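You operate a simulated robot arm through the tools that you are given. There is no shell and no other tool.

You run a simulated two-armed robot. Do the job below in one go: nothing can be reset, and whatever is moved stays where it is left.

JOB
On the side table, fold the grey cloth in half, so that its two long edges meet.

Only the result counts: the job must be done as asked and must still hold three seconds after the hand-in. Knocking over, shifting, dropping, spilling or breaking anything else fails it. Flat cloth is picked up by pressing the open fingertips on it (5 to 10 N) and closing them slowly along it; thin cloth reads only 2 to 8 mm in the jaws.

ROBOT AND FRAMES
Two 7-joint arms with two-finger parallel grippers on one trunk, on a base that drives. Base frame: it is fixed to the floor where the robot stands at the start and does not move with it; the origin is under the middle of the robot, x ahead of it, y to its left, z up. Units: mm, degrees, N and s.
The left shoulder is at the start at [81, 182, 1039], the right one opposite. With the tool pointing down near the work surface each hand reaches from about 320 to 760 mm from the robot's upright axis, wherever it stands, measured 20 degrees to its own side. Places, roughly: side table [600, 200, 800]. Payload 3.91 kg a hand.
Tool frame (each hand has its own): the origin (TCP) lies between the finger pads and is the grasp point; the fingertips stand 30 mm ahead of it; z points along the fingers, y is the line along which they close. The gripper opens to 110 mm. The fingers are 20 mm wide and 10 mm thick; the gripper's body (48 by 112 mm) begins 55 mm behind the TCP.
Orientation is that of the tool frame in the base frame, as a unit quaternion [x, y, z, w]. With the fingers straight down and closing along the base's y, the tool's x points along the base's -x, its y along +y and its z along -z.

CONTROLS
- The arms move only by the tool drive_tool. It takes "left_rows", "right_rows" or both (then of equal length, played together; a hand with none holds still); each is a list of rows, each a list of 3 entries, a list of its own where there are three numbers: the turn, a rotation vector about the tool's x, y, z in degrees, then the shift along the tool's x, y, z in mm, then the gripper command, from -1 (fully open) to 1 (shut), values between in proportion. In form: [[[ax, ay, az], [tx, ty, tz], claw], ...]. A call has 1 to 20 rows; each row shifts and turns the commanded pose from where the row before left it, along the tool's axes as they then stand. Each row takes 0.2 s and may step no farther than 50 mm and 8.6 degrees from the row before; otherwise, or with a gripper value out of range, the whole call is refused. Where a pose cannot be reached the arm comes as near as it can. A force on the tool above 40 N (or 10 N above the force at the start of the call, whichever is more), or a blocked arm, ends the call early, and 0.2 s more pass. Each finger travels about 72 mm/s and halts on what it meets, pressing with about 25 N; the grip force reading is that of the motor and also rises with nothing between the fingers. The clock runs only during rows and for 0.2 s after the last one: add rows that do not move to give the fingers time. The reply holds the time, the measured pose of the TCP, the force on the tool along the base axes, the opening and the grip force, in the units named above and with some noise, with the torque about the TCP (base axes, N m) and any sound that the robot's microphone picked up.
- Cameras (640 x 400 px; columns grow to the right, rows downward): "scene" is now at [219.3, 38.2, 1213.9]; the picture's right is [0.48, -0.88, 0.00], its down [-0.57, -0.31, -0.76] and it looks along [0.67, 0.36, -0.65] (base axes); focal length 214 px, centre (320, 200). "left" rides on the left gripper at [73, -17, -103] in its tool frame; the picture's right is [0.23, 0.97, 0.00], its down [-0.76, 0.18, -0.62] and it looks along [-0.61, 0.14, 0.78] (tool axes); focal length 222 px, centre (320, 200). "right" rides on the right gripper at [72, 17, -103] in its tool frame; the picture's right is [-0.23, 0.97, 0.00], its down [-0.76, -0.18, -0.62] and it looks along [-0.61, -0.14, 0.78] (tool axes); focal length 222 px, centre (320, 200). There is no depth. A picture from a camera that has moved, and an enlarged one, comes with that camera's place and axes in the base frame and with its lens.
- grab_frame(camera): a new picture of that camera. No time passes.
- slide_trunk(by): slides the trunk up (or, below 0, down) by that many mm; the arms and the scene camera ride with it, the base frame stays. It gives what a move gives, with no picture.
- base_move(legs): drives the robot by 1 to 6 legs, each [ahead, left, turn to the left] in mm, mm and degrees, along the robot's own axes; the way and the turn of a leg run together, so that a leg with both is an arc; at most 1500 mm and 180 degrees a leg. The arms and the cameras ride along, it lands a little off, and it stops where it bumps. It gives what a move gives.
- turn_head(pan, tilt): turns the head with the scene camera to pan (to the left, within 80 degrees either way) and tilt (down, from -29 to 69), counted from straight ahead of the robot. It gives what a move gives.
- zoom(camera, box): a new picture of the part [left, top, right, bottom] of that camera's present view, enlarged. No time passes.
- close_job(): hands the job in; it is judged then, once.

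Nothing tells you exact positions but the pictures and the camera data. Unless the task says otherwise, let go and move clear before handing in.

The tools are called after "Call:" by a JSON object that holds its "method" and its "body". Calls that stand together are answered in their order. drive_tool: Moves the arms, as the interface text tells. Its arguments: {"type":"object","properties":{"left_rows":{"type":"array","items":{"type":"array"}},"right_rows":{"type":"array","items":{"type":"array"}}},"required":[]} The other tools are called the same way: slide_trunk (by) slides the trunk up or down; base_move (legs) drives the base; turn_head (pan, tilt) turns the head that bears the scene camera; grab_frame (camera) takes a picture; zoom (camera, box) takes an enlarged picture of a part of a camera's view; close_job () hands the job in.

At the start:

```text
time_s: 0.0
left_tool_pos: [436.3, 414.5, 1043.7]
left_orientation: [-0.001, 1.0, 0.0, 0.0]
left_wrist_force: [0.5, 1.9, 0.3]
left_torque: [-0.03, -0.01, 0.0]
left_gripper_width: 110.0
left_gripper_force: 0.0
right_tool_pos: [520.1, -85.6, 1022.9]
right_orientation: [0.0, 1.0, 0.0, 0.0]
right_wrist_force: [0.1, -0.1, -0.3]
right_torque: [-0.01, 0.0, -0.03]
right_gripper_width: 109.8
right_gripper_force: 0.1
trunk travel left (down, up): [-300.0, 214.0]
robot x, y, heading: [-4.1, 1.4, 0.2]
head pan, tilt: [28.5, 40.5]
```

scene: 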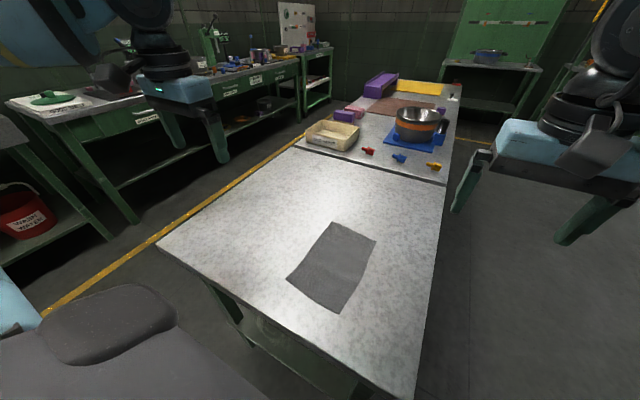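
right: 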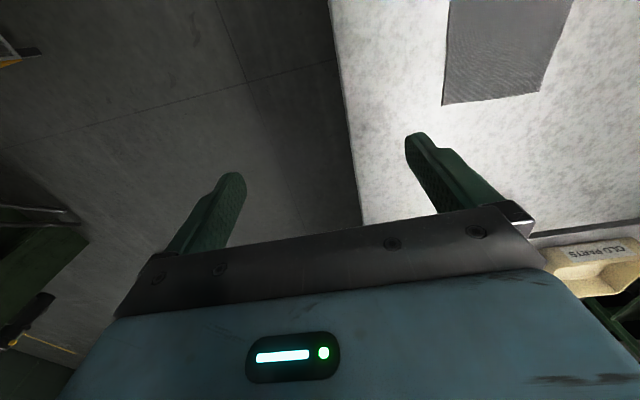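
left: 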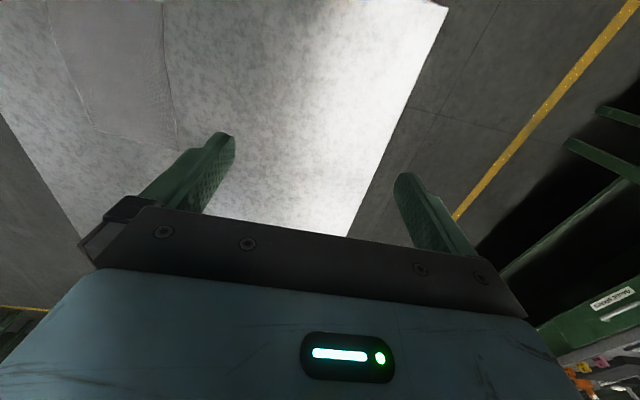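

I see the grey cloth flat on the side table, at about x 380–580 and y 80–205, with its long edges running along x. I'll look closer at it and check the floor to the right before choosing where to stand.

Call:
{"method": "zoom", "body": {"camera": "scene", "box": [260, 200, 420, 330]}}

Call:
{"method": "turn_head", "body": {"pan": -40, "tilt": 35}}

Call:
{"method": "grab_frame", "body": {"camera": "scene"}}

```text
3.08 times, centred on (340, 265) of scene
camera zoom: at [219.3, 38.2, 1213.9], right [0.48, -0.88, 0.0], down [-0.57, -0.31, -0.76], along [0.67, 0.36, -0.65], focal length 660 px, centre (258, 0)
```

zoom: 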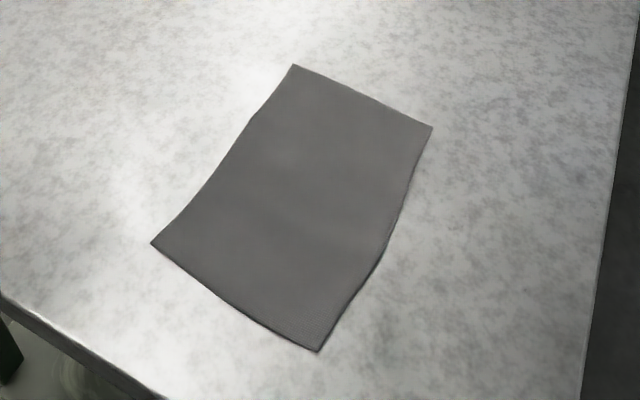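

```text
time_s: 1.4
left_tool_pos: [435.9, 414.4, 1043.0]
left_orientation: [-0.001, 1.0, 0.0, 0.001]
left_wrist_force: [0.0, -0.1, 0.1]
left_torque: [0.01, -0.01, -0.03]
left_gripper_width: 109.8
left_gripper_force: 0.1
right_tool_pos: [519.3, -86.0, 1023.8]
right_orientation: [0.0, 1.0, 0.0, 0.001]
right_wrist_force: [-0.2, 0.2, 0.3]
right_torque: [0.01, -0.01, -0.02]
right_gripper_width: 109.9
right_gripper_force: 0.0
trunk travel left (down, up): [-300.0, 214.0]
robot x, y, heading: [-0.9, -3.5, -0.2]
head pan, tilt: [-40.0, 35.0]
```

```text
taken
camera scene: at [212.4, -58.7, 1222.2], right [-0.64, -0.77, 0.0], down [-0.44, 0.37, -0.82], along [0.63, -0.53, -0.57], focal length 214 px, centre (320, 200)
```

scene: 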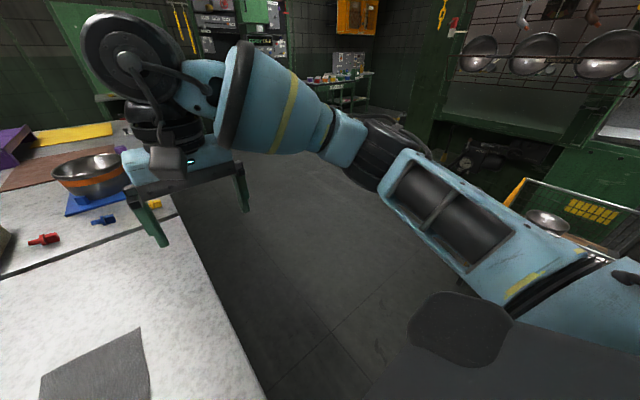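

The floor right of the table looks open, with some kitchen units farther to the right. I'll look further right to judge how far away they are.

Call:
{"method": "turn_head", "body": {"pan": -80, "tilt": 45}}

Call:
{"method": "grab_frame", "body": {"camera": "scene"}}

```text
time_s: 2.5
left_tool_pos: [435.8, 414.3, 1043.8]
left_orientation: [-0.001, 1.0, 0.0, 0.0]
left_wrist_force: [-0.1, -0.7, -0.5]
left_torque: [0.03, -0.03, 0.0]
left_gripper_width: 109.6
left_gripper_force: 0.0
right_tool_pos: [519.2, -85.5, 1023.9]
right_orientation: [0.0, 1.0, -0.001, 0.001]
right_wrist_force: [0.3, 0.4, 0.3]
right_torque: [0.0, -0.02, -0.01]
right_gripper_width: 109.9
right_gripper_force: 0.0
trunk travel left (down, up): [-300.0, 214.0]
robot x, y, heading: [0.2, 0.4, -0.1]
head pan, tilt: [-80.0, 45.0]
```

```text
taken
camera scene: at [159.1, -82.3, 1207.4], right [-0.98, -0.17, 0.0], down [-0.12, 0.7, -0.71], along [0.12, -0.7, -0.71], focal length 214 px, centre (320, 200)
```

scene: 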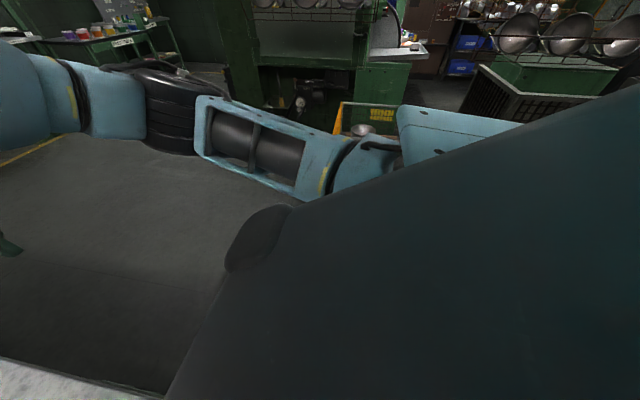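

The floor right of the table is clear; the crate and stove are well beyond y −1700. I'll drive around to the table's right side (−y) and face +y. That puts the cloth's near long edge across in front of both hands. I'll turn well away from the table.

Call:
{"method": "base_move", "body": {"legs": [[0, -560, 0], [480, 0, 0], [0, 0, 90]]}}

Call:
{"method": "turn_head", "body": {"pan": 0, "tilt": 55}}

Call:
{"method": "grab_frame", "body": {"camera": "scene"}}

```text
time_s: 14.1
left_tool_pos: [55.3, -123.2, 1043.6]
left_orientation: [0.708, -0.706, 0.0, 0.0]
left_wrist_force: [-1.1, 0.0, -0.3]
left_torque: [0.0, -0.01, 0.02]
left_gripper_width: 109.8
left_gripper_force: 0.2
right_tool_pos: [554.2, -39.8, 1024.2]
right_orientation: [0.708, -0.706, -0.001, 0.0]
right_wrist_force: [-0.5, -0.6, 0.7]
right_torque: [-0.05, 0.0, -0.01]
right_gripper_width: 109.8
right_gripper_force: 0.0
trunk travel left (down, up): [-300.0, 214.0]
robot x, y, heading: [473.5, -560.0, 90.2]
head pan, tilt: [-80.0, 45.0]
```

```text
time_s: 15.6
left_tool_pos: [55.4, -124.3, 1044.4]
left_orientation: [0.709, -0.705, 0.0, 0.001]
left_wrist_force: [0.4, -0.2, 0.2]
left_torque: [0.01, 0.02, -0.01]
left_gripper_width: 110.1
left_gripper_force: 0.0
right_tool_pos: [555.1, -39.8, 1023.5]
right_orientation: [0.708, -0.706, 0.0, -0.001]
right_wrist_force: [0.1, -0.4, -1.5]
right_torque: [0.0, -0.03, 0.03]
right_gripper_width: 110.0
right_gripper_force: 0.0
trunk travel left (down, up): [-300.0, 214.0]
robot x, y, heading: [475.5, -558.6, 90.1]
head pan, tilt: [0.0, 55.0]
```

```text
taken
camera scene: at [470.3, -343.4, 1194.0], right [1.0, 0.0, 0.0], down [0.0, -0.82, -0.57], along [0.0, 0.57, -0.82], focal length 214 px, centre (320, 200)
```

scene: 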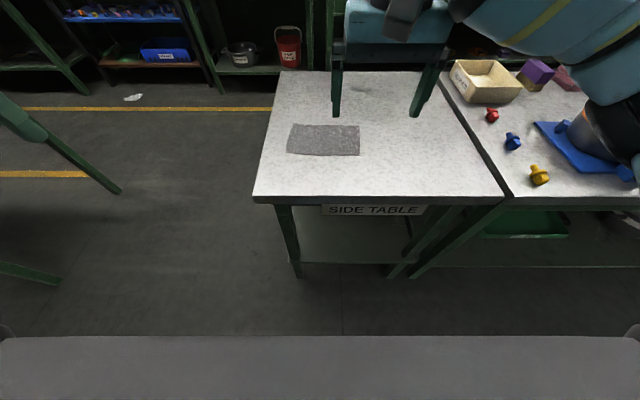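

The robot now faces the table from its −y side with the cloth straight ahead. I'll drive forward 150 mm so both long edges are well within reach, then look closely.

Call:
{"method": "base_move", "body": {"legs": [[150, 0, 0]]}}

Call:
{"method": "grab_frame", "body": {"camera": "scene"}}

Call:
{"method": "zoom", "body": {"camera": "scene", "box": [260, 120, 420, 220]}}

Call:
{"method": "grab_frame", "body": {"camera": "right"}}

Call:
{"method": "grab_frame", "body": {"camera": "left"}}

```text
time_s: 17.0
left_tool_pos: [51.0, 17.8, 1043.3]
left_orientation: [0.711, -0.703, -0.001, 0.0]
left_wrist_force: [-0.5, 1.8, -0.1]
left_torque: [0.01, -0.01, -0.01]
left_gripper_width: 109.9
left_gripper_force: 0.0
right_tool_pos: [549.5, 107.5, 1023.9]
right_orientation: [0.711, -0.703, -0.001, 0.0]
right_wrist_force: [0.5, 0.7, -0.5]
right_torque: [-0.07, -0.01, 0.0]
right_gripper_width: 110.2
right_gripper_force: 0.1
trunk travel left (down, up): [-300.0, 214.0]
robot x, y, heading: [469.7, -417.4, 90.6]
head pan, tilt: [0.0, 55.0]
```

```text
taken
camera scene: at [467.5, -197.5, 1193.8], right [1.0, 0.01, 0.0], down [0.01, -0.82, -0.57], along [-0.01, 0.57, -0.82], focal length 214 px, centre (320, 200)
```

scene: 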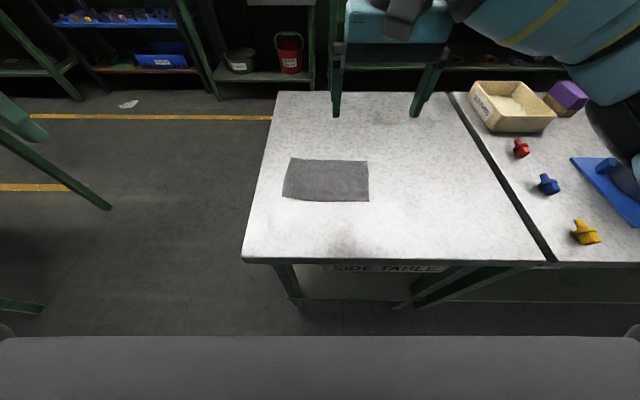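

```text
4.00 times, centred on (340, 170) of scene
camera zoom: at [467.5, -197.5, 1193.8], right [1.0, 0.01, 0.0], down [0.01, -0.82, -0.57], along [-0.01, 0.57, -0.82], focal length 858 px, centre (240, 320)
```

zoom: 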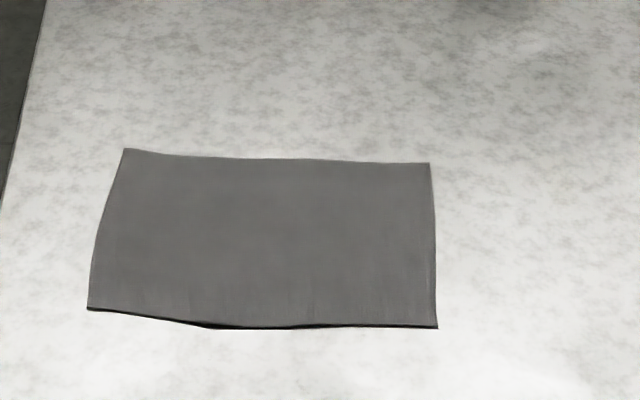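

```text
taken
camera right: at [533.9, 35.3, 1128.5], right [-0.98, 0.22, 0.0], down [0.17, 0.76, 0.62], along [0.13, 0.61, -0.78], focal length 222 px, centre (320, 200)
```

right: 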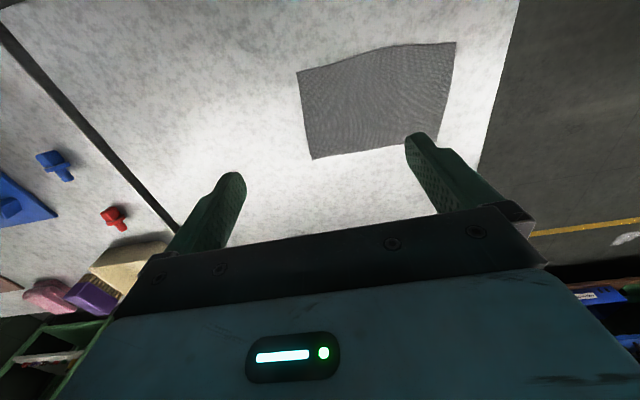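

```text
taken
camera left: at [68.4, -52.7, 1147.0], right [-0.97, -0.24, 0.0], down [-0.19, 0.76, 0.62], along [-0.15, 0.6, -0.78], focal length 222 px, centre (320, 200)
```

left: 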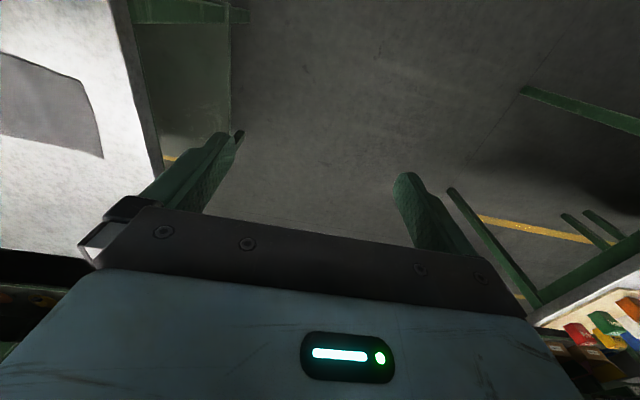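

The cloth corners are near-left (376,84), near-right (572,72), far-right (583,200) and far-left (385,211), so it's about 197 × 127 mm and turned about −3.5°. I'll turn both tools, high above the table, so the fingers close across the near long edge with the cameras facing outward.

Call:
{"method": "drive_tool", "body": {"left_rows": [[[0, 0, 8.55], [0, 0, 0], -1], [[0, 0, 8.55], [0, 0, 0], -1], [[0, 0, 8.55], [0, 0, 0], -1], [[0, 0, 8.55], [0, 0, 0], -1], [[0, 0, 8.55], [0, 0, 0], -1], [[0, 0, 8.55], [0, 0, 0], -1], [[0, 0, 8.55], [0, 0, 0], -1], [[0, 0, 8.55], [0, 0, 0], -1], [[0, 0, 8.55], [0, 0, 0], -1], [[0, 0, 8.55], [0, 0, 0], -1], [[0, 0, 8.55], [0, 0, 0], -1], [[0, 0, 0], [0, 0, 0], -1]], "right_rows": [[[0, 0, -7.81], [0, 0, 0], -1], [[0, 0, -7.81], [0, 0, 0], -1], [[0, 0, -7.81], [0, 0, 0], -1], [[0, 0, -7.81], [0, 0, 0], -1], [[0, 0, -7.81], [0, 0, 0], -1], [[0, 0, -7.81], [0, 0, 0], -1], [[0, 0, -7.81], [0, 0, 0], -1], [[0, 0, -7.81], [0, 0, 0], -1], [[0, 0, -7.81], [0, 0, 0], -1], [[0, 0, -7.81], [0, 0, 0], -1], [[0, 0, -7.81], [0, 0, 0], -1], [[0, 0, 0], [0, 0, 0], -1]]}}

Call:
{"method": "grab_frame", "body": {"camera": "scene"}}

```text
time_s: 19.6
left_tool_pos: [50.3, 18.6, 1044.2]
left_orientation: [0.03, 1.0, 0.0, 0.0]
left_wrist_force: [-0.6, 0.3, -0.1]
left_torque: [0.01, 0.03, 0.04]
left_gripper_width: 110.1
left_gripper_force: 0.1
right_tool_pos: [522.7, 3.7, 1012.9]
right_orientation: [1.0, -0.031, 0.0, -0.001]
right_wrist_force: [-0.1, -0.1, -0.3]
right_torque: [0.03, 0.0, -0.02]
right_gripper_width: 110.2
right_gripper_force: 0.0
right hand out of reach, approached as far as the arm can: row 9, 10, 11
trunk travel left (down, up): [-300.0, 214.0]
robot x, y, heading: [470.5, -414.2, 90.5]
head pan, tilt: [0.0, 55.0]
```

```text
taken
camera scene: at [467.7, -198.1, 1193.9], right [1.0, 0.01, 0.0], down [0.01, -0.82, -0.57], along [-0.01, 0.57, -0.82], focal length 214 px, centre (320, 200)
```

scene: 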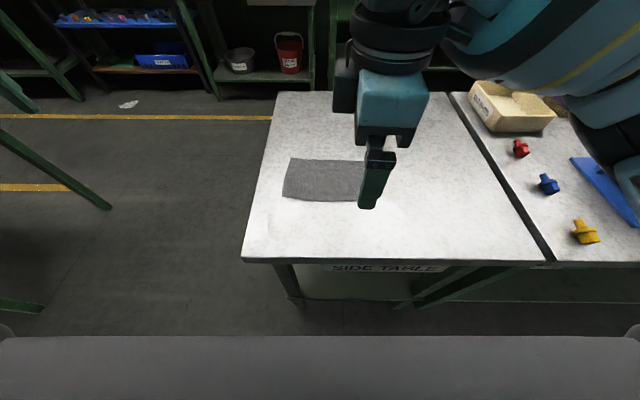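

The right hand came a little short in that orientation at this height. I'll check whether it reaches better lower down by lowering it 100 mm, which is still well above the table.

Call:
{"method": "drive_tool", "body": {"right_rows": [[[0, 0, 0], [0, 0, 40], -1], [[0, 0, 0], [0, 0, 40], -1], [[0, 0, 0], [0, 0, 40], -1], [[0, 0, 0], [0, 0, 0], -1]]}}

```text
time_s: 20.6
left_tool_pos: [50.9, 19.2, 1044.0]
left_orientation: [0.03, 1.0, 0.001, 0.0]
left_wrist_force: [-0.1, 0.4, 0.4]
left_torque: [-0.02, 0.0, -0.03]
left_gripper_width: 110.2
left_gripper_force: 0.0
right_tool_pos: [530.0, -1.8, 924.3]
right_orientation: [0.999, -0.033, 0.0, 0.0]
right_wrist_force: [-0.5, -0.2, -0.2]
right_torque: [-0.02, -0.03, -0.01]
right_gripper_width: 110.0
right_gripper_force: 0.1
right hand out of reach, approached as far as the arm can: row 2, 3
trunk travel left (down, up): [-300.0, 214.0]
robot x, y, heading: [471.3, -413.0, 90.9]
head pan, tilt: [0.0, 55.0]
```

The right hand is limited in that orientation at any height. I'll turn it the other way round instead, 180° about its own axis, so it still closes across the edge.

Call:
{"method": "drive_tool", "body": {"right_rows": [[[0, 0, 0], [0, 0, -20], -1], [[0, 0, 8.57], [0, 0, 0], -1], [[0, 0, 8.57], [0, 0, 0], -1], [[0, 0, 8.57], [0, 0, 0], -1], [[0, 0, 8.57], [0, 0, 0], -1], [[0, 0, 8.57], [0, 0, 0], -1], [[0, 0, 8.57], [0, 0, 0], -1], [[0, 0, 8.57], [0, 0, 0], -1], [[0, 0, 8.57], [0, 0, 0], -1], [[0, 0, 8.57], [0, 0, 0], -1], [[0, 0, 8.57], [0, 0, 0], -1], [[0, 0, 0], [0, 0, 0], -1]]}}

Call:
{"method": "drive_tool", "body": {"right_rows": [[[0, 0, 8.57], [0, 0, 0], -1], [[0, 0, 8.57], [0, 0, 0], -1], [[0, 0, 8.57], [0, 0, 0], -1], [[0, 0, 8.57], [0, 0, 0], -1], [[0, 0, 8.57], [0, 0, 0], -1], [[0, 0, 8.57], [0, 0, 0], -1], [[0, 0, 8.57], [0, 0, 0], -1], [[0, 0, 8.57], [0, 0, 0], -1], [[0, 0, 8.57], [0, 0, 0], -1], [[0, 0, 8.57], [0, 0, 0], -1], [[0, 0, 8.57], [0, 0, 0], -1], [[0, 0, 0], [0, 0, 0], -1]]}}

Call:
{"method": "grab_frame", "body": {"camera": "scene"}}

```text
time_s: 23.2
left_tool_pos: [52.3, 17.6, 1044.4]
left_orientation: [0.03, 1.0, 0.0, -0.001]
left_wrist_force: [-0.1, 0.1, -0.1]
left_torque: [0.02, -0.02, 0.06]
left_gripper_width: 110.2
left_gripper_force: 0.1
right_tool_pos: [527.5, -0.0, 942.0]
right_orientation: [0.711, -0.703, 0.0, -0.001]
right_wrist_force: [-0.4, -1.0, 0.3]
right_torque: [0.01, 0.03, 0.0]
right_gripper_width: 110.1
right_gripper_force: 0.0
trunk travel left (down, up): [-300.0, 214.0]
robot x, y, heading: [466.2, -411.7, 90.9]
head pan, tilt: [0.0, 55.0]
```

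```text
time_s: 25.8
left_tool_pos: [51.9, 17.7, 1045.4]
left_orientation: [0.03, 1.0, 0.0, 0.0]
left_wrist_force: [-0.2, 0.4, 0.0]
left_torque: [0.02, 0.02, -0.02]
left_gripper_width: 109.9
left_gripper_force: 0.1
right_tool_pos: [528.8, -1.2, 943.3]
right_orientation: [0.03, 1.0, 0.001, 0.001]
right_wrist_force: [-0.7, 0.0, 0.7]
right_torque: [-0.01, 0.0, 0.0]
right_gripper_width: 110.0
right_gripper_force: 0.0
trunk travel left (down, up): [-300.0, 214.0]
robot x, y, heading: [470.7, -411.4, 90.4]
head pan, tilt: [0.0, 55.0]
```

```text
taken
camera scene: at [467.5, -198.3, 1194.0], right [1.0, 0.01, 0.0], down [0.01, -0.82, -0.57], along [-0.01, 0.57, -0.82], focal length 214 px, centre (320, 200)
```

scene: 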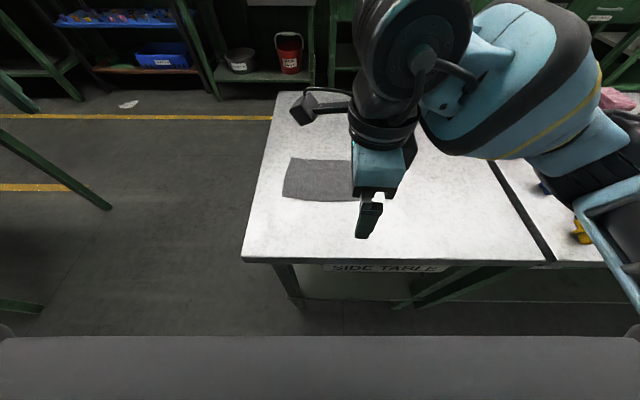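

The right hand reaches that way, with its camera on the inner side. I'll test its reach above the near edge, then bring the left hand over.

Call:
{"method": "drive_tool", "body": {"right_rows": [[[0, 0, 0], [-11, 41.4, 0], -1], [[0, 0, 0], [-11, 41.4, 20], -1], [[0, 0, 0], [0, 40, 20], -1], [[0, 0, 0], [0, 40, 0], -1], [[0, 0, 0], [0, 40, 0], -1], [[0, 0, 0], [0, 0, 0], -1]]}}

Call:
{"method": "grab_frame", "body": {"camera": "scene"}}

```text
time_s: 27.2
left_tool_pos: [51.5, 17.2, 1044.9]
left_orientation: [0.03, 1.0, 0.0, 0.001]
left_wrist_force: [-0.8, -0.3, -0.6]
left_torque: [0.01, -0.02, -0.01]
left_gripper_width: 109.7
left_gripper_force: 0.1
right_tool_pos: [561.0, 200.3, 906.9]
right_orientation: [0.03, 1.0, 0.001, 0.0]
right_wrist_force: [-0.5, 0.4, 0.5]
right_torque: [-0.01, 0.04, 0.03]
right_gripper_width: 109.9
right_gripper_force: 0.1
trunk travel left (down, up): [-300.0, 214.0]
robot x, y, heading: [467.8, -413.5, 90.7]
head pan, tilt: [0.0, 55.0]
```

```text
taken
camera scene: at [467.8, -198.6, 1194.0], right [1.0, 0.01, 0.0], down [0.01, -0.82, -0.57], along [-0.01, 0.57, -0.82], focal length 214 px, centre (320, 200)
```

scene: 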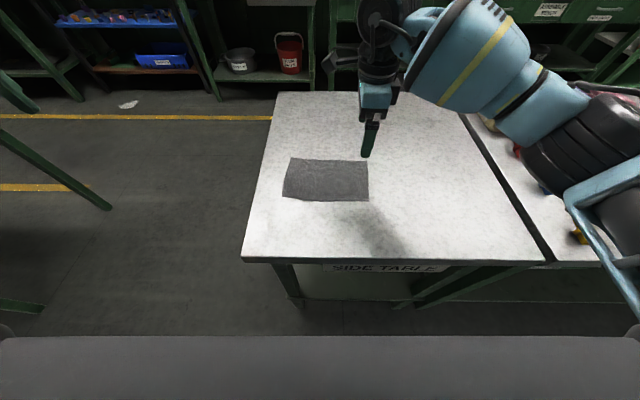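

The right hand reaches the far edge fine. Now I'll test the left hand over the near-left corner and onward.

Call:
{"method": "drive_tool", "body": {"left_rows": [[[0, 0, 0], [-42.5, -2, 12], -1], [[0, 0, 0], [-42.5, -2, 12], -1], [[0, 0, 0], [-42.5, -2, 12], -1], [[0, 0, 0], [-42.5, -2, 12], -1], [[0, 0, 0], [-42.5, -2, 12], -1], [[0, 0, 0], [-42.5, -2, 12], -1], [[0, 0, 0], [-42.5, -2, 12], -1], [[0, 0, 0], [-42.5, -2, 12], -1], [[0, 0, 0], [0, 0, 0], -1]]}}

Call:
{"method": "grab_frame", "body": {"camera": "scene"}}

```text
time_s: 29.2
left_tool_pos: [360.8, -11.9, 954.2]
left_orientation: [0.029, 1.0, 0.0, 0.0]
left_wrist_force: [0.0, 0.4, 0.3]
left_torque: [-0.02, -0.01, -0.04]
left_gripper_width: 110.0
left_gripper_force: 0.0
left hand out of reach, approached as far as the arm can: row 8
right_tool_pos: [560.5, 198.1, 907.1]
right_orientation: [0.03, 1.0, 0.0, 0.0]
right_wrist_force: [0.5, 1.1, -0.1]
right_torque: [0.01, 0.0, -0.02]
right_gripper_width: 109.7
right_gripper_force: 0.0
trunk travel left (down, up): [-300.0, 214.0]
robot x, y, heading: [468.2, -408.2, 90.4]
head pan, tilt: [0.0, 55.0]
```

```text
taken
camera scene: at [467.6, -198.7, 1194.1], right [1.0, 0.01, 0.0], down [0.01, -0.82, -0.57], along [-0.01, 0.57, -0.82], focal length 214 px, centre (320, 200)
```

scene: 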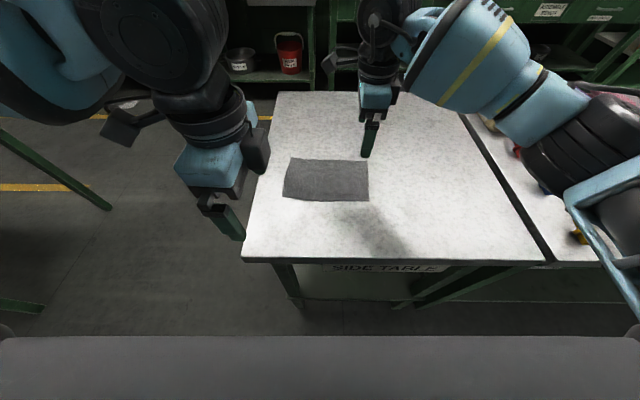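

Both hands reach with their cameras turned inward, but the cameras would then clash, and outward is at the joint limit from this heading. Standing off the table's near corner at a 45° heading should let both hands close square across the edge. I'll lift the hands, back off and go there.

Call:
{"method": "drive_tool", "body": {"left_rows": [[[0, 0, 0], [20, 0, -40], -1], [[0, 0, 0], [20, 0, -40], -1], [[0, 0, 0], [0, 0, 0], -1], [[0, 0, 0], [0, 0, 0], -1]], "right_rows": [[[0, 0, 0], [0, -20, -45], -1], [[0, 0, 0], [0, -30, -45], -1], [[0, 0, 0], [0, -40, -20], -1], [[0, 0, 0], [0, 0, 0], -1]]}}

Call:
{"method": "base_move", "body": {"legs": [[-150, 0, 0], [0, 0, -45]]}}

Call:
{"method": "grab_frame", "body": {"camera": "scene"}}

```text
refused: row 2 steps farther than a row can; nothing moved
```

```text
time_s: 32.6
left_tool_pos: [679.2, -200.5, 953.2]
left_orientation: [0.41, 0.912, 0.0, 0.0]
left_wrist_force: [0.4, 0.3, -0.4]
left_torque: [0.02, 0.0, 0.03]
left_gripper_width: 110.0
left_gripper_force: 0.1
right_tool_pos: [967.9, -194.3, 908.0]
right_orientation: [0.41, 0.912, 0.001, 0.0]
right_wrist_force: [-0.7, -0.3, -1.0]
right_torque: [0.01, 0.0, -0.01]
right_gripper_width: 109.9
right_gripper_force: 0.0
trunk travel left (down, up): [-300.0, 214.0]
robot x, y, heading: [472.2, -559.5, 45.8]
head pan, tilt: [0.0, 55.0]
```

```text
taken
camera scene: at [623.6, -409.2, 1194.0], right [0.71, -0.7, 0.0], down [-0.57, -0.59, -0.57], along [0.4, 0.41, -0.82], focal length 214 px, centre (320, 200)
```

scene: 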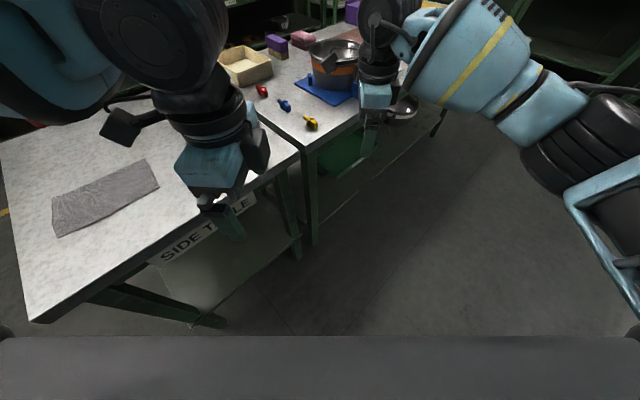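

The lift was refused because a step was too long, but the drive went cleanly and nothing was touched. I'll raise both hands now while turning the tools back square to the cloth, and only then drive on.

Call:
{"method": "drive_tool", "body": {"left_rows": [[[0, 0, -7.5], [0, 0, -15], -1], [[0, 0, -7.5], [0, 0, -15], -1], [[0, 0, -7.5], [0, 0, -15], -1], [[0, 0, -7.5], [0, 0, -15], -1], [[0, 0, -7.5], [0, 0, -15], -1], [[0, 0, -7.5], [0, 0, -15], -1], [[0, 0, 0], [0, 0, 0], -1]], "right_rows": [[[0, 0, -7.5], [0, 0, -20], -1], [[0, 0, -7.5], [0, 0, -20], -1], [[0, 0, -7.5], [0, 0, -20], -1], [[0, 0, -7.5], [0, 0, -20], -1], [[0, 0, -7.5], [0, 0, -20], -1], [[0, 0, -7.5], [0, 0, -20], -1], [[0, 0, 0], [0, 0, 0], -1]]}}

```text
time_s: 34.2
left_tool_pos: [674.8, -192.9, 1044.1]
left_orientation: [0.028, 1.0, 0.0, 0.0]
left_wrist_force: [0.8, -0.3, 0.3]
left_torque: [0.01, -0.02, 0.01]
left_gripper_width: 110.3
left_gripper_force: 0.0
left hand out of reach, approached as far as the arm can: row 4, 6
right_tool_pos: [969.0, -192.0, 1025.9]
right_orientation: [0.029, 1.0, 0.0, 0.0]
right_wrist_force: [-0.8, 0.0, 0.0]
right_torque: [0.02, 0.01, 0.01]
right_gripper_width: 110.0
right_gripper_force: 0.0
trunk travel left (down, up): [-300.0, 214.0]
robot x, y, heading: [472.3, -559.0, 45.6]
head pan, tilt: [0.0, 55.0]
```

Both hands are up and square to the cloth. Now I'll drive sideways to the spot off the table's near-right corner, keeping about 335 mm from the corner.

Call:
{"method": "base_move", "body": {"legs": [[-83, 491, 0]]}}

Call:
{"method": "grab_frame", "body": {"camera": "scene"}}

```text
time_s: 39.0
left_tool_pos: [260.7, 87.0, 1043.9]
left_orientation: [0.02, 1.0, 0.0, 0.0]
left_wrist_force: [-0.7, 0.2, 0.2]
left_torque: [0.05, 0.05, 0.0]
left_gripper_width: 109.8
left_gripper_force: 0.1
right_tool_pos: [554.7, 92.2, 1026.5]
right_orientation: [0.02, 1.0, 0.0, 0.0]
right_wrist_force: [-0.4, -0.5, 0.6]
right_torque: [-0.02, -0.02, 0.0]
right_gripper_width: 110.0
right_gripper_force: 0.1
trunk travel left (down, up): [-300.0, 214.0]
robot x, y, heading: [65.4, -288.4, 46.6]
head pan, tilt: [0.0, 55.0]
```

```text
taken
camera scene: at [213.0, -130.3, 1194.0], right [0.73, -0.69, 0.0], down [-0.56, -0.6, -0.57], along [0.39, 0.42, -0.82], focal length 214 px, centre (320, 200)
```

scene: 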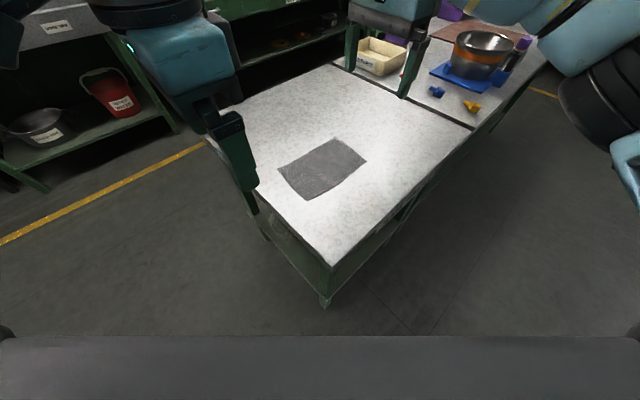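

The cloth lies straight ahead and both hands are beside it. I'll bring both hands above the near edge at about z 900 and check they're in reach.

Call:
{"method": "drive_tool", "body": {"left_rows": [[[0, 0, 0.6], [-33, 0, 30], -1], [[0, 0, 0.6], [-33, 0, 30], -1], [[0, 0, 0], [-33, 0, 30], -1], [[0, 0, 0], [-33, 0, 30], -1], [[0, 0, 0], [0, 0, 20], -1], [[0, 0, 0], [0, 0, 0], -1]], "right_rows": [[[0, 0, 0.6], [0, -2, 26], -1], [[0, 0, 0.6], [0, -2, 26], -1], [[0, 0, 0], [0, -2, 26], -1], [[0, 0, 0], [0, -2, 26], -1], [[0, 0, 0], [0, 0, 20], -1], [[0, 0, 0], [0, 0, 0], -1]]}}

Call:
{"method": "grab_frame", "body": {"camera": "scene"}}

Call:
{"method": "grab_frame", "body": {"camera": "left"}}

Call:
{"method": "grab_frame", "body": {"camera": "right"}}

```text
time_s: 40.4
left_tool_pos: [280.2, 119.6, 993.6]
left_orientation: [0.03, 1.0, 0.0, 0.0]
left_wrist_force: [0.8, -0.6, 1.0]
left_torque: [0.01, 0.05, 0.0]
left_gripper_width: 110.1
left_gripper_force: 0.1
left hand out of reach, approached as far as the arm can: row 1, 2, 3, 4
right_tool_pos: [553.2, 83.2, 903.3]
right_orientation: [0.031, 1.0, 0.0, 0.0]
right_wrist_force: [0.6, 0.5, 0.1]
right_torque: [-0.01, 0.02, -0.01]
right_gripper_width: 110.0
right_gripper_force: 0.1
trunk travel left (down, up): [-300.0, 214.0]
robot x, y, heading: [64.9, -287.9, 46.6]
head pan, tilt: [0.0, 55.0]
```

```text
taken
camera scene: at [213.0, -130.4, 1194.0], right [0.73, -0.69, 0.0], down [-0.56, -0.6, -0.57], along [0.39, 0.42, -0.82], focal length 214 px, centre (320, 200)
```

scene: 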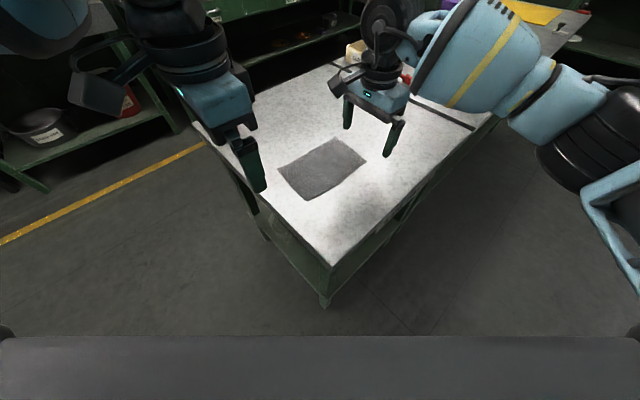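

```text
taken
camera left: at [207.1, 106.9, 1095.9], right [-0.17, 0.99, 0.0], down [0.77, 0.13, 0.62], along [0.61, 0.1, -0.78], focal length 222 px, centre (320, 200)
```

left: 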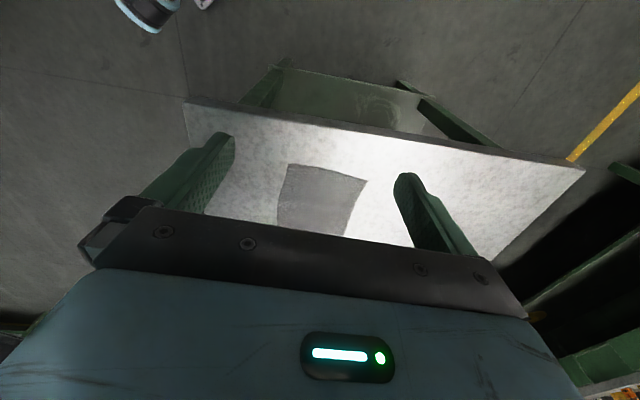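

```text
taken
camera right: at [483.0, 105.5, 1006.9], right [0.29, 0.96, 0.0], down [0.75, -0.23, 0.62], along [0.6, -0.18, -0.78], focal length 222 px, centre (320, 200)
```

right: 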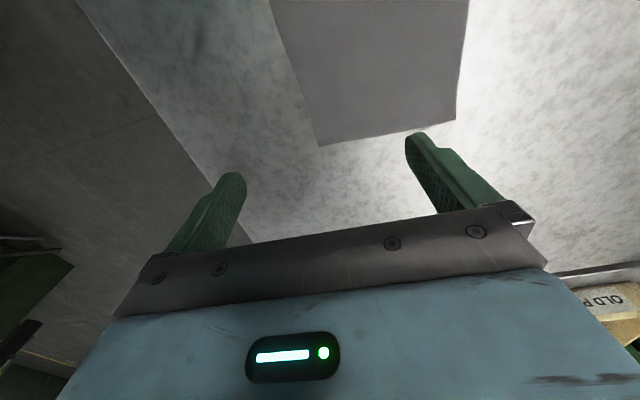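

The right hand is in place, but the left arm seems stuck near a joint limit. I'll turn the left tool back to its home yaw, move it over, and then see how far it can turn outward there.

Call:
{"method": "drive_tool", "body": {"left_rows": [[[0, 0, -8.4], [0, 0, 0], -1], [[0, 0, -8.4], [0, 0, 0], -1], [[0, 0, -8.4], [0, 0, 0], -1], [[0, 0, -8.4], [0, 0, 0], -1], [[0, 0, -8.4], [0, 0, 0], -1], [[0, 0, -8.4], [0, 0, 0], -1], [[0, 0, 0], [0, 0, 0], -1]]}}

```text
time_s: 42.0
left_tool_pos: [281.5, 119.2, 994.3]
left_orientation: [-0.399, 0.917, 0.0, 0.0]
left_wrist_force: [-0.6, -0.7, -0.5]
left_torque: [-0.01, 0.01, 0.02]
left_gripper_width: 110.0
left_gripper_force: 0.1
right_tool_pos: [553.5, 83.1, 902.8]
right_orientation: [0.031, 1.0, 0.0, 0.0]
right_wrist_force: [-0.3, 0.5, -0.2]
right_torque: [0.0, -0.02, -0.01]
right_gripper_width: 110.1
right_gripper_force: 0.0
trunk travel left (down, up): [-300.0, 214.0]
robot x, y, heading: [63.9, -286.5, 46.6]
head pan, tilt: [0.0, 55.0]
```

Call:
{"method": "drive_tool", "body": {"left_rows": [[[0, 0, 0], [-14.4, -37, 21], -1], [[0, 0, 0], [-14.4, -37, 21], -1], [[0, 0, 0], [-14.4, -37, 21], -1], [[0, 0, 0], [0, 0, 0], -1]]}}

Call:
{"method": "grab_frame", "body": {"camera": "scene"}}

```text
time_s: 43.0
left_tool_pos: [290.2, 127.4, 982.4]
left_orientation: [-0.399, 0.917, 0.0, 0.001]
left_wrist_force: [0.3, -0.5, -0.4]
left_torque: [0.01, 0.0, -0.01]
left_gripper_width: 110.3
left_gripper_force: 0.0
left hand out of reach, approached as far as the arm can: row 1, 2, 3
right_tool_pos: [555.2, 83.2, 902.8]
right_orientation: [0.031, 1.0, 0.0, 0.001]
right_wrist_force: [0.5, 0.4, 0.8]
right_torque: [0.01, -0.02, -0.02]
right_gripper_width: 109.9
right_gripper_force: 0.1
trunk travel left (down, up): [-300.0, 214.0]
robot x, y, heading: [65.2, -288.4, 46.5]
head pan, tilt: [0.0, 55.0]
```

```text
taken
camera scene: at [213.1, -130.3, 1194.0], right [0.73, -0.69, 0.0], down [-0.56, -0.6, -0.57], along [0.39, 0.42, -0.82], focal length 214 px, centre (320, 200)
```

scene: 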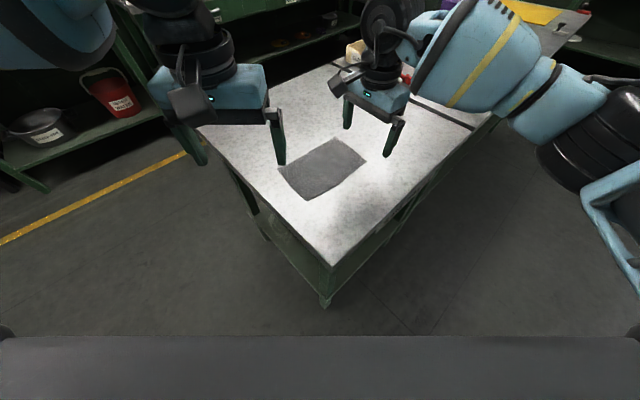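

The left arm stops about 110–120 mm from the robot's centreline. I'll check whether that is a real limit by reaching farther ahead and then inward.

Call:
{"method": "drive_tool", "body": {"left_rows": [[[0, 0, 0], [-40, 0, -20], -1], [[0, 0, 0], [-40, 0, -20], -1], [[0, 0, 0], [0, -20, 0], -1], [[0, 0, 0], [0, -20, 0], -1], [[0, 0, 0], [0, 0, 0], -1]]}}

```text
time_s: 44.2
left_tool_pos: [297.5, 154.7, 994.7]
left_orientation: [-0.398, 0.917, 0.0, 0.0]
left_wrist_force: [-0.3, 0.2, 0.5]
left_torque: [0.01, -0.04, -0.03]
left_gripper_width: 110.1
left_gripper_force: 0.0
left hand out of reach, approached as far as the arm can: row 1, 2, 3, 4
right_tool_pos: [553.5, 82.6, 902.6]
right_orientation: [0.031, 1.0, 0.0, 0.0]
right_wrist_force: [1.0, -0.4, 0.9]
right_torque: [0.0, -0.01, 0.01]
right_gripper_width: 110.1
right_gripper_force: 0.1
trunk travel left (down, up): [-300.0, 214.0]
robot x, y, heading: [65.9, -287.9, 46.6]
head pan, tilt: [0.0, 55.0]
```

The left arm seems caught in an awkward elbow posture after the outward turn. I'll turn its tool inward, as freed the right arm earlier, and see whether it can then move.

Call:
{"method": "drive_tool", "body": {"left_rows": [[[0, 0, -8.4], [0, 15, -5], -1], [[0, 0, -8.4], [0, 15, -5], -1], [[0, 0, -8.4], [0, 0, -5], -1], [[0, 0, -8.4], [0, 0, -5], -1], [[0, 0, -8.4], [0, 0, 0], -1], [[0, 0, -8.4], [0, 0, 0], -1], [[0, 0, -8.4], [0, 0, 0], -1], [[0, 0, 0], [0, 0, 0], -1]]}}

Call:
{"method": "grab_frame", "body": {"camera": "scene"}}

```text
time_s: 46.0
left_tool_pos: [277.4, 171.8, 1016.2]
left_orientation: [0.798, -0.603, 0.0, -0.001]
left_wrist_force: [-0.5, 0.6, 0.4]
left_torque: [0.0, -0.02, 0.0]
left_gripper_width: 110.2
left_gripper_force: 0.0
right_tool_pos: [554.2, 84.0, 901.2]
right_orientation: [0.032, 0.999, -0.001, 0.0]
right_wrist_force: [0.2, 0.0, 0.2]
right_torque: [0.0, -0.01, 0.02]
right_gripper_width: 110.1
right_gripper_force: 0.2
trunk travel left (down, up): [-300.0, 214.0]
robot x, y, heading: [64.5, -283.7, 46.6]
head pan, tilt: [0.0, 55.0]
```

```text
taken
camera scene: at [213.1, -130.4, 1194.0], right [0.73, -0.69, 0.0], down [-0.56, -0.6, -0.57], along [0.39, 0.42, -0.82], focal length 214 px, centre (320, 200)
```

scene: 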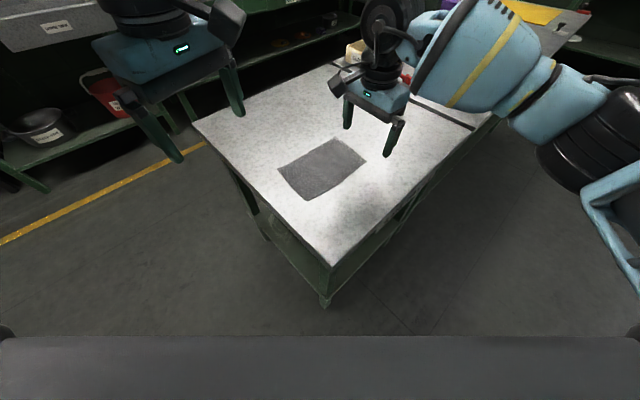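

Call:
{"method": "drive_tool", "body": {"left_rows": [[[0, 0, 0], [25, -17, 4], -1], [[0, 0, 0], [25, -17, 4], -1], [[0, 0, 0], [25, -17, 4], -1], [[0, 0, 0], [25, -17, 4], -1], [[0, 0, 0], [0, 0, 0], -1]]}}

```text
time_s: 47.2
left_tool_pos: [297.1, 153.8, 1010.8]
left_orientation: [0.798, -0.603, 0.0, 0.0]
left_wrist_force: [0.3, -0.5, -0.7]
left_torque: [0.01, 0.01, -0.01]
left_gripper_width: 109.8
left_gripper_force: 0.1
left hand out of reach, approached as far as the arm can: row 1, 2, 3, 4
right_tool_pos: [554.4, 83.7, 901.7]
right_orientation: [0.031, 1.0, -0.001, 0.0]
right_wrist_force: [0.3, 0.8, 0.7]
right_torque: [0.01, 0.0, -0.02]
right_gripper_width: 110.1
right_gripper_force: 0.1
trunk travel left (down, up): [-300.0, 214.0]
robot x, y, heading: [65.0, -282.6, 46.7]
head pan, tilt: [0.0, 55.0]
```

The limit on the left looks angular, with the hand unable to come nearer than about 15° from the centreline. I'll check whether it loosens nearer table height by lowering the left hand to about z 880 and trying inward again.

Call:
{"method": "drive_tool", "body": {"left_rows": [[[0, 0, 0], [0, 8, 43], -1], [[0, 0, 0], [0, 8, 43], -1], [[0, 0, 0], [0, 0, 43], -1], [[0, 0, 0], [8, -20, 0], -1], [[0, 0, 0], [8, -20, 0], -1], [[0, 0, 0], [8, -20, 0], -1], [[0, 0, 0], [8, -20, 0], -1], [[0, 0, 0], [0, 0, 0], -1]]}}

Call:
{"method": "grab_frame", "body": {"camera": "scene"}}

```text
time_s: 49.0
left_tool_pos: [309.5, 158.1, 882.5]
left_orientation: [0.797, -0.603, 0.0, 0.0]
left_wrist_force: [0.6, 0.2, -0.4]
left_torque: [-0.02, -0.01, 0.01]
left_gripper_width: 109.8
left_gripper_force: 0.3
left hand out of reach, approached as far as the arm can: row 5, 6, 7
right_tool_pos: [553.4, 84.4, 900.9]
right_orientation: [0.031, 1.0, 0.001, 0.0]
right_wrist_force: [-0.2, -0.4, 0.1]
right_torque: [-0.02, -0.05, -0.03]
right_gripper_width: 110.1
right_gripper_force: 0.2
trunk travel left (down, up): [-300.0, 214.0]
robot x, y, heading: [61.2, -287.7, 46.9]
head pan, tilt: [0.0, 55.0]
```

```text
taken
camera scene: at [213.1, -130.4, 1194.0], right [0.73, -0.69, 0.0], down [-0.56, -0.6, -0.57], along [0.39, 0.42, -0.82], focal length 214 px, centre (320, 200)
```

scene: 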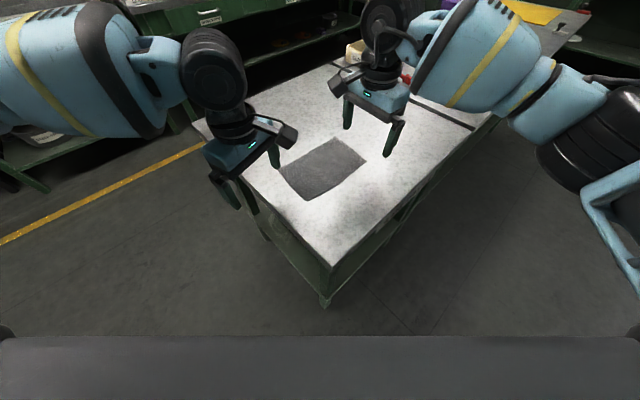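

Call:
{"method": "drive_tool", "body": {"left_rows": [[[0, 0, 0], [-17.2, -28.4, 0], -1], [[0, 0, 0], [-17.2, -28.4, 0], -1], [[0, 0, 0], [-17.2, -28.4, 0], -1], [[0, 0, 0], [17, -10, 0], -1], [[0, 0, 0], [17, -10, 0], -1], [[0, 0, 0], [17, -10, 0], -1], [[0, 0, 0], [0, 0, 0], -1]]}}

```text
time_s: 50.6
left_tool_pos: [326.5, 210.5, 878.9]
left_orientation: [0.797, -0.604, -0.001, 0.0]
left_wrist_force: [-0.4, -0.9, -0.1]
left_torque: [-0.03, 0.04, -0.01]
left_gripper_width: 110.0
left_gripper_force: 0.1
left hand out of reach, approached as far as the arm can: row 1, 2, 3, 4, 5, 6
right_tool_pos: [553.4, 84.3, 902.1]
right_orientation: [0.032, 0.999, 0.0, 0.0]
right_wrist_force: [0.0, 1.0, 0.7]
right_torque: [0.0, 0.0, -0.01]
right_gripper_width: 110.0
right_gripper_force: 0.0
trunk travel left (down, up): [-300.0, 214.0]
robot x, y, heading: [65.5, -287.4, 46.8]
head pan, tilt: [0.0, 55.0]
```

The left hand seems to stop about 260 mm from the right one, so this may be an arm-to-arm limit. I'll move the right hand out of the way and test the left again.

Call:
{"method": "drive_tool", "body": {"right_rows": [[[0, 0, 0], [-30, -35, 0], -1], [[0, 0, 0], [-30, -35, 0], -1], [[0, 0, 0], [-30, -35, -20], -1], [[0, 0, 0], [-30, -35, -20], -1], [[0, 0, 0], [0, 0, 0], -1]]}}

Call:
{"method": "drive_tool", "body": {"left_rows": [[[0, 0, 0], [17, -10, 0], -1], [[0, 0, 0], [17, -10, 0], -1], [[0, 0, 0], [17, -10, 0], -1], [[0, 0, 0], [17, -10, 0], -1], [[0, 0, 0], [0, 0, 0], -1]]}}

```text
refused: row 3 steps farther than a row can; nothing moved
```

```text
time_s: 51.8
left_tool_pos: [324.9, 211.2, 878.2]
left_orientation: [0.797, -0.604, -0.001, -0.001]
left_wrist_force: [0.2, -0.1, 0.3]
left_torque: [0.02, 0.02, 0.01]
left_gripper_width: 110.0
left_gripper_force: 0.1
left hand out of reach, approached as far as the arm can: row 1, 2, 3, 4
right_tool_pos: [553.3, 83.9, 901.5]
right_orientation: [0.03, 1.0, 0.0, 0.0]
right_wrist_force: [0.3, 0.1, 0.1]
right_torque: [-0.01, -0.01, -0.05]
right_gripper_width: 110.1
right_gripper_force: 0.1
trunk travel left (down, up): [-300.0, 214.0]
robot x, y, heading: [67.2, -286.4, 46.8]
head pan, tilt: [0.0, 55.0]
```

The right-hand move was refused because one step was a touch too long. I'll repeat it with shorter steps before testing the left hand again.

Call:
{"method": "drive_tool", "body": {"right_rows": [[[0, 0, 0], [-30, -35, 0], -1], [[0, 0, 0], [-30, -35, 0], -1], [[0, 0, 0], [-28, -30, -20], -1], [[0, 0, 0], [-28, -30, -20], -1], [[0, 0, 0], [0, 0, 0], -1]]}}

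```text
time_s: 53.0
left_tool_pos: [325.5, 210.1, 878.5]
left_orientation: [0.797, -0.604, 0.0, 0.0]
left_wrist_force: [0.7, -0.4, 0.6]
left_torque: [-0.01, -0.03, -0.01]
left_gripper_width: 109.7
left_gripper_force: 0.1
right_tool_pos: [662.3, -54.1, 941.2]
right_orientation: [0.03, 1.0, 0.0, 0.0]
right_wrist_force: [-0.1, 0.0, -0.4]
right_torque: [-0.02, -0.03, -0.01]
right_gripper_width: 110.0
right_gripper_force: 0.0
trunk travel left (down, up): [-300.0, 214.0]
robot x, y, heading: [63.1, -281.5, 46.7]
head pan, tilt: [0.0, 55.0]
```

Call:
{"method": "drive_tool", "body": {"left_rows": [[[0, 0, 0], [17, -10, 0], -1], [[0, 0, 0], [17, -10, 0], -1], [[0, 0, 0], [17, -10, 0], -1], [[0, 0, 0], [17, -10, 0], -1], [[0, 0, 0], [0, 0, 0], -1]]}}

```text
time_s: 54.2
left_tool_pos: [326.1, 211.6, 879.2]
left_orientation: [0.797, -0.604, 0.0, 0.0]
left_wrist_force: [0.2, -0.5, -0.7]
left_torque: [0.02, -0.01, 0.02]
left_gripper_width: 110.0
left_gripper_force: 0.0
left hand out of reach, approached as far as the arm can: row 1, 2, 3, 4
right_tool_pos: [662.9, -53.7, 940.0]
right_orientation: [0.032, 1.0, 0.0, 0.0]
right_wrist_force: [-0.3, -0.1, -0.2]
right_torque: [0.0, -0.03, 0.0]
right_gripper_width: 109.9
right_gripper_force: 0.1
trunk travel left (down, up): [-300.0, 214.0]
robot x, y, heading: [66.9, -285.2, 46.9]
head pan, tilt: [0.0, 55.0]
```

So the left limit is genuine in this posture. I'll check how far inward the right hand can go; if it reaches the centreline I can place the robot off-centre and use both hands. The left hand moves out of the way first.

Call:
{"method": "drive_tool", "body": {"left_rows": [[[0, 0, 0], [-34, 20.6, -10], -1], [[0, 0, 0], [-34, 20.6, -10], -1], [[0, 0, 0], [-34, 20.6, -10], -1], [[0, 0, 0], [-34, 20.6, -10], -1], [[0, 0, 0], [0, 0, 0], -1]]}}

Call:
{"method": "drive_tool", "body": {"right_rows": [[[0, 0, 0], [30, 25, 0], -1], [[0, 0, 0], [30, 25, 0], -1], [[0, 0, 0], [30, 25, 0], -1], [[0, 0, 0], [30, 25, 0], -1], [[0, 0, 0], [30, 25, 0], -1], [[0, 0, 0], [30, 25, 0], -1], [[0, 0, 0], [0, 0, 0], -1]]}}

```text
time_s: 55.4
left_tool_pos: [207.2, 320.3, 919.5]
left_orientation: [0.797, -0.603, 0.0, 0.0]
left_wrist_force: [1.0, 0.1, 0.2]
left_torque: [-0.03, -0.01, 0.0]
left_gripper_width: 110.2
left_gripper_force: 0.1
right_tool_pos: [663.6, -53.7, 940.6]
right_orientation: [0.031, 1.0, 0.0, 0.0]
right_wrist_force: [0.1, 0.9, -0.1]
right_torque: [-0.04, 0.01, 0.04]
right_gripper_width: 110.0
right_gripper_force: 0.0
trunk travel left (down, up): [-300.0, 214.0]
robot x, y, heading: [64.3, -284.0, 46.6]
head pan, tilt: [0.0, 55.0]
```

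```text
time_s: 57.0
left_tool_pos: [208.2, 319.2, 920.2]
left_orientation: [0.797, -0.604, 0.001, 0.001]
left_wrist_force: [0.4, 0.8, -0.3]
left_torque: [0.0, 0.01, -0.02]
left_gripper_width: 110.0
left_gripper_force: 0.1
right_tool_pos: [492.3, 106.7, 943.5]
right_orientation: [0.031, 1.0, 0.001, 0.0]
right_wrist_force: [-0.2, -0.3, -0.1]
right_torque: [0.01, 0.01, 0.0]
right_gripper_width: 110.1
right_gripper_force: 0.1
trunk travel left (down, up): [-300.0, 214.0]
robot x, y, heading: [62.6, -284.5, 46.7]
head pan, tilt: [0.0, 55.0]
```

Call:
{"method": "drive_tool", "body": {"right_rows": [[[0, 0, 0], [30, 25, 0], -1], [[0, 0, 0], [30, 25, 0], -1], [[0, 0, 0], [30, 25, 0], -1], [[0, 0, 0], [30, 25, 0], -1], [[0, 0, 0], [0, 0, 0], -1]]}}

Call:
{"method": "grab_frame", "body": {"camera": "scene"}}

```text
time_s: 58.4
left_tool_pos: [207.9, 320.2, 919.7]
left_orientation: [0.797, -0.604, 0.001, -0.001]
left_wrist_force: [0.3, 0.5, -0.1]
left_torque: [-0.01, 0.04, -0.03]
left_gripper_width: 110.1
left_gripper_force: 0.0
right_tool_pos: [438.1, 208.1, 936.8]
right_orientation: [0.081, 0.997, -0.003, -0.009]
right_wrist_force: [0.0, 0.0, -0.1]
right_torque: [0.01, -0.01, 0.02]
right_gripper_width: 110.1
right_gripper_force: 0.1
trunk travel left (down, up): [-300.0, 214.0]
robot x, y, heading: [63.0, -288.6, 46.8]
head pan, tilt: [0.0, 55.0]
stopped in row 5 (right hand): the arm was blocked; the commanded pose is now the measured one
```

```text
taken
camera scene: at [213.5, -130.4, 1193.9], right [0.73, -0.69, 0.0], down [-0.56, -0.6, -0.57], along [0.39, 0.42, -0.82], focal length 214 px, centre (320, 200)
```

scene: 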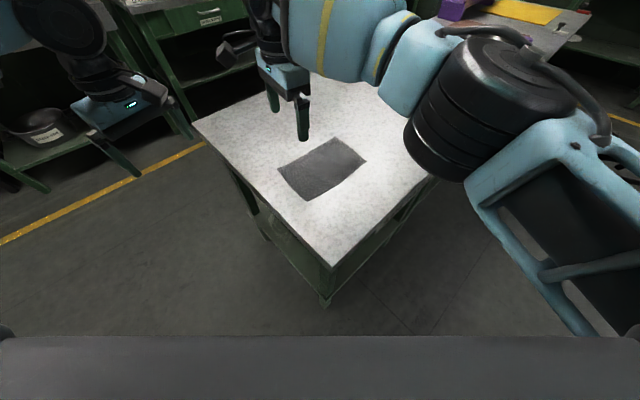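

The right hand can cross the centreline while the left needs about 15° or more to its own side. So I'll stand farther right at about a 75° heading. Then the left hand (camera outward) and the right hand (camera inward) can both close square across the edge without clashing. First I'll bring the hands clear and up.

Call:
{"method": "drive_tool", "body": {"right_rows": [[[0, 0, 0], [-30, -20, -15], -1], [[0, 0, 0], [-30, -20, -15], -1], [[0, 0, 0], [-30, -20, -15], -1], [[0, 0, 0], [-30, -20, -15], -1], [[0, 0, 0], [-30, -20, -15], -1], [[0, 0, 0], [-30, -20, -15], -1], [[0, 0, 0], [0, 0, 0], -1]], "left_rows": [[[0, 0, 0], [0, 0, -17], -1], [[0, 0, 0], [0, 0, -17], -1], [[0, 0, 0], [0, 0, -17], -1], [[0, 0, 0], [0, 0, -17], -1], [[0, 0, 0], [0, 0, -17], -1], [[0, 0, 0], [0, 0, -17], -1], [[0, 0, 0], [0, 0, 0], -1]]}}

```text
time_s: 60.0
left_tool_pos: [208.0, 319.8, 1023.3]
left_orientation: [0.797, -0.604, 0.0, 0.001]
left_wrist_force: [0.8, -0.2, 0.2]
left_torque: [0.01, 0.0, -0.04]
left_gripper_width: 110.2
left_gripper_force: 0.0
right_tool_pos: [594.2, 62.1, 1022.0]
right_orientation: [0.079, 0.997, -0.002, -0.007]
right_wrist_force: [-0.3, -0.3, 0.7]
right_torque: [-0.01, 0.02, 0.0]
right_gripper_width: 110.0
right_gripper_force: 0.0
trunk travel left (down, up): [-300.0, 214.0]
robot x, y, heading: [65.9, -287.0, 46.9]
head pan, tilt: [0.0, 55.0]
```

Call:
{"method": "base_move", "body": {"legs": [[99.5, -389, 0], [0, 0, 28], [70, 19, 0]]}}

Call:
{"method": "grab_frame", "body": {"camera": "scene"}}

```text
time_s: 66.0
left_tool_pos: [257.4, 195.7, 1022.2]
left_orientation: [0.92, -0.391, 0.0, 0.0]
left_wrist_force: [-0.7, 0.1, -0.1]
left_torque: [-0.02, -0.02, 0.03]
left_gripper_width: 110.0
left_gripper_force: 0.1
right_tool_pos: [717.4, 152.4, 1021.0]
right_orientation: [-0.166, 0.986, -0.005, -0.008]
right_wrist_force: [0.6, 0.4, 0.2]
right_torque: [0.01, -0.03, 0.01]
right_gripper_width: 109.9
right_gripper_force: 0.0
trunk travel left (down, up): [-300.0, 214.0]
robot x, y, heading: [421.8, -407.7, 75.0]
head pan, tilt: [0.0, 55.0]
```

```text
taken
camera scene: at [473.8, -197.8, 1193.8], right [0.97, -0.26, 0.0], down [-0.21, -0.79, -0.57], along [0.15, 0.55, -0.82], focal length 214 px, centre (320, 200)
```

scene: 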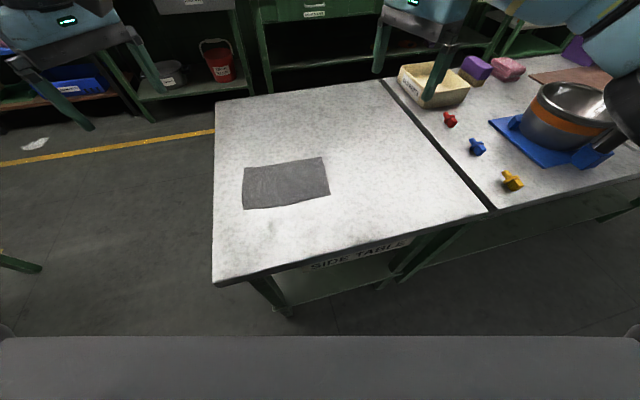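

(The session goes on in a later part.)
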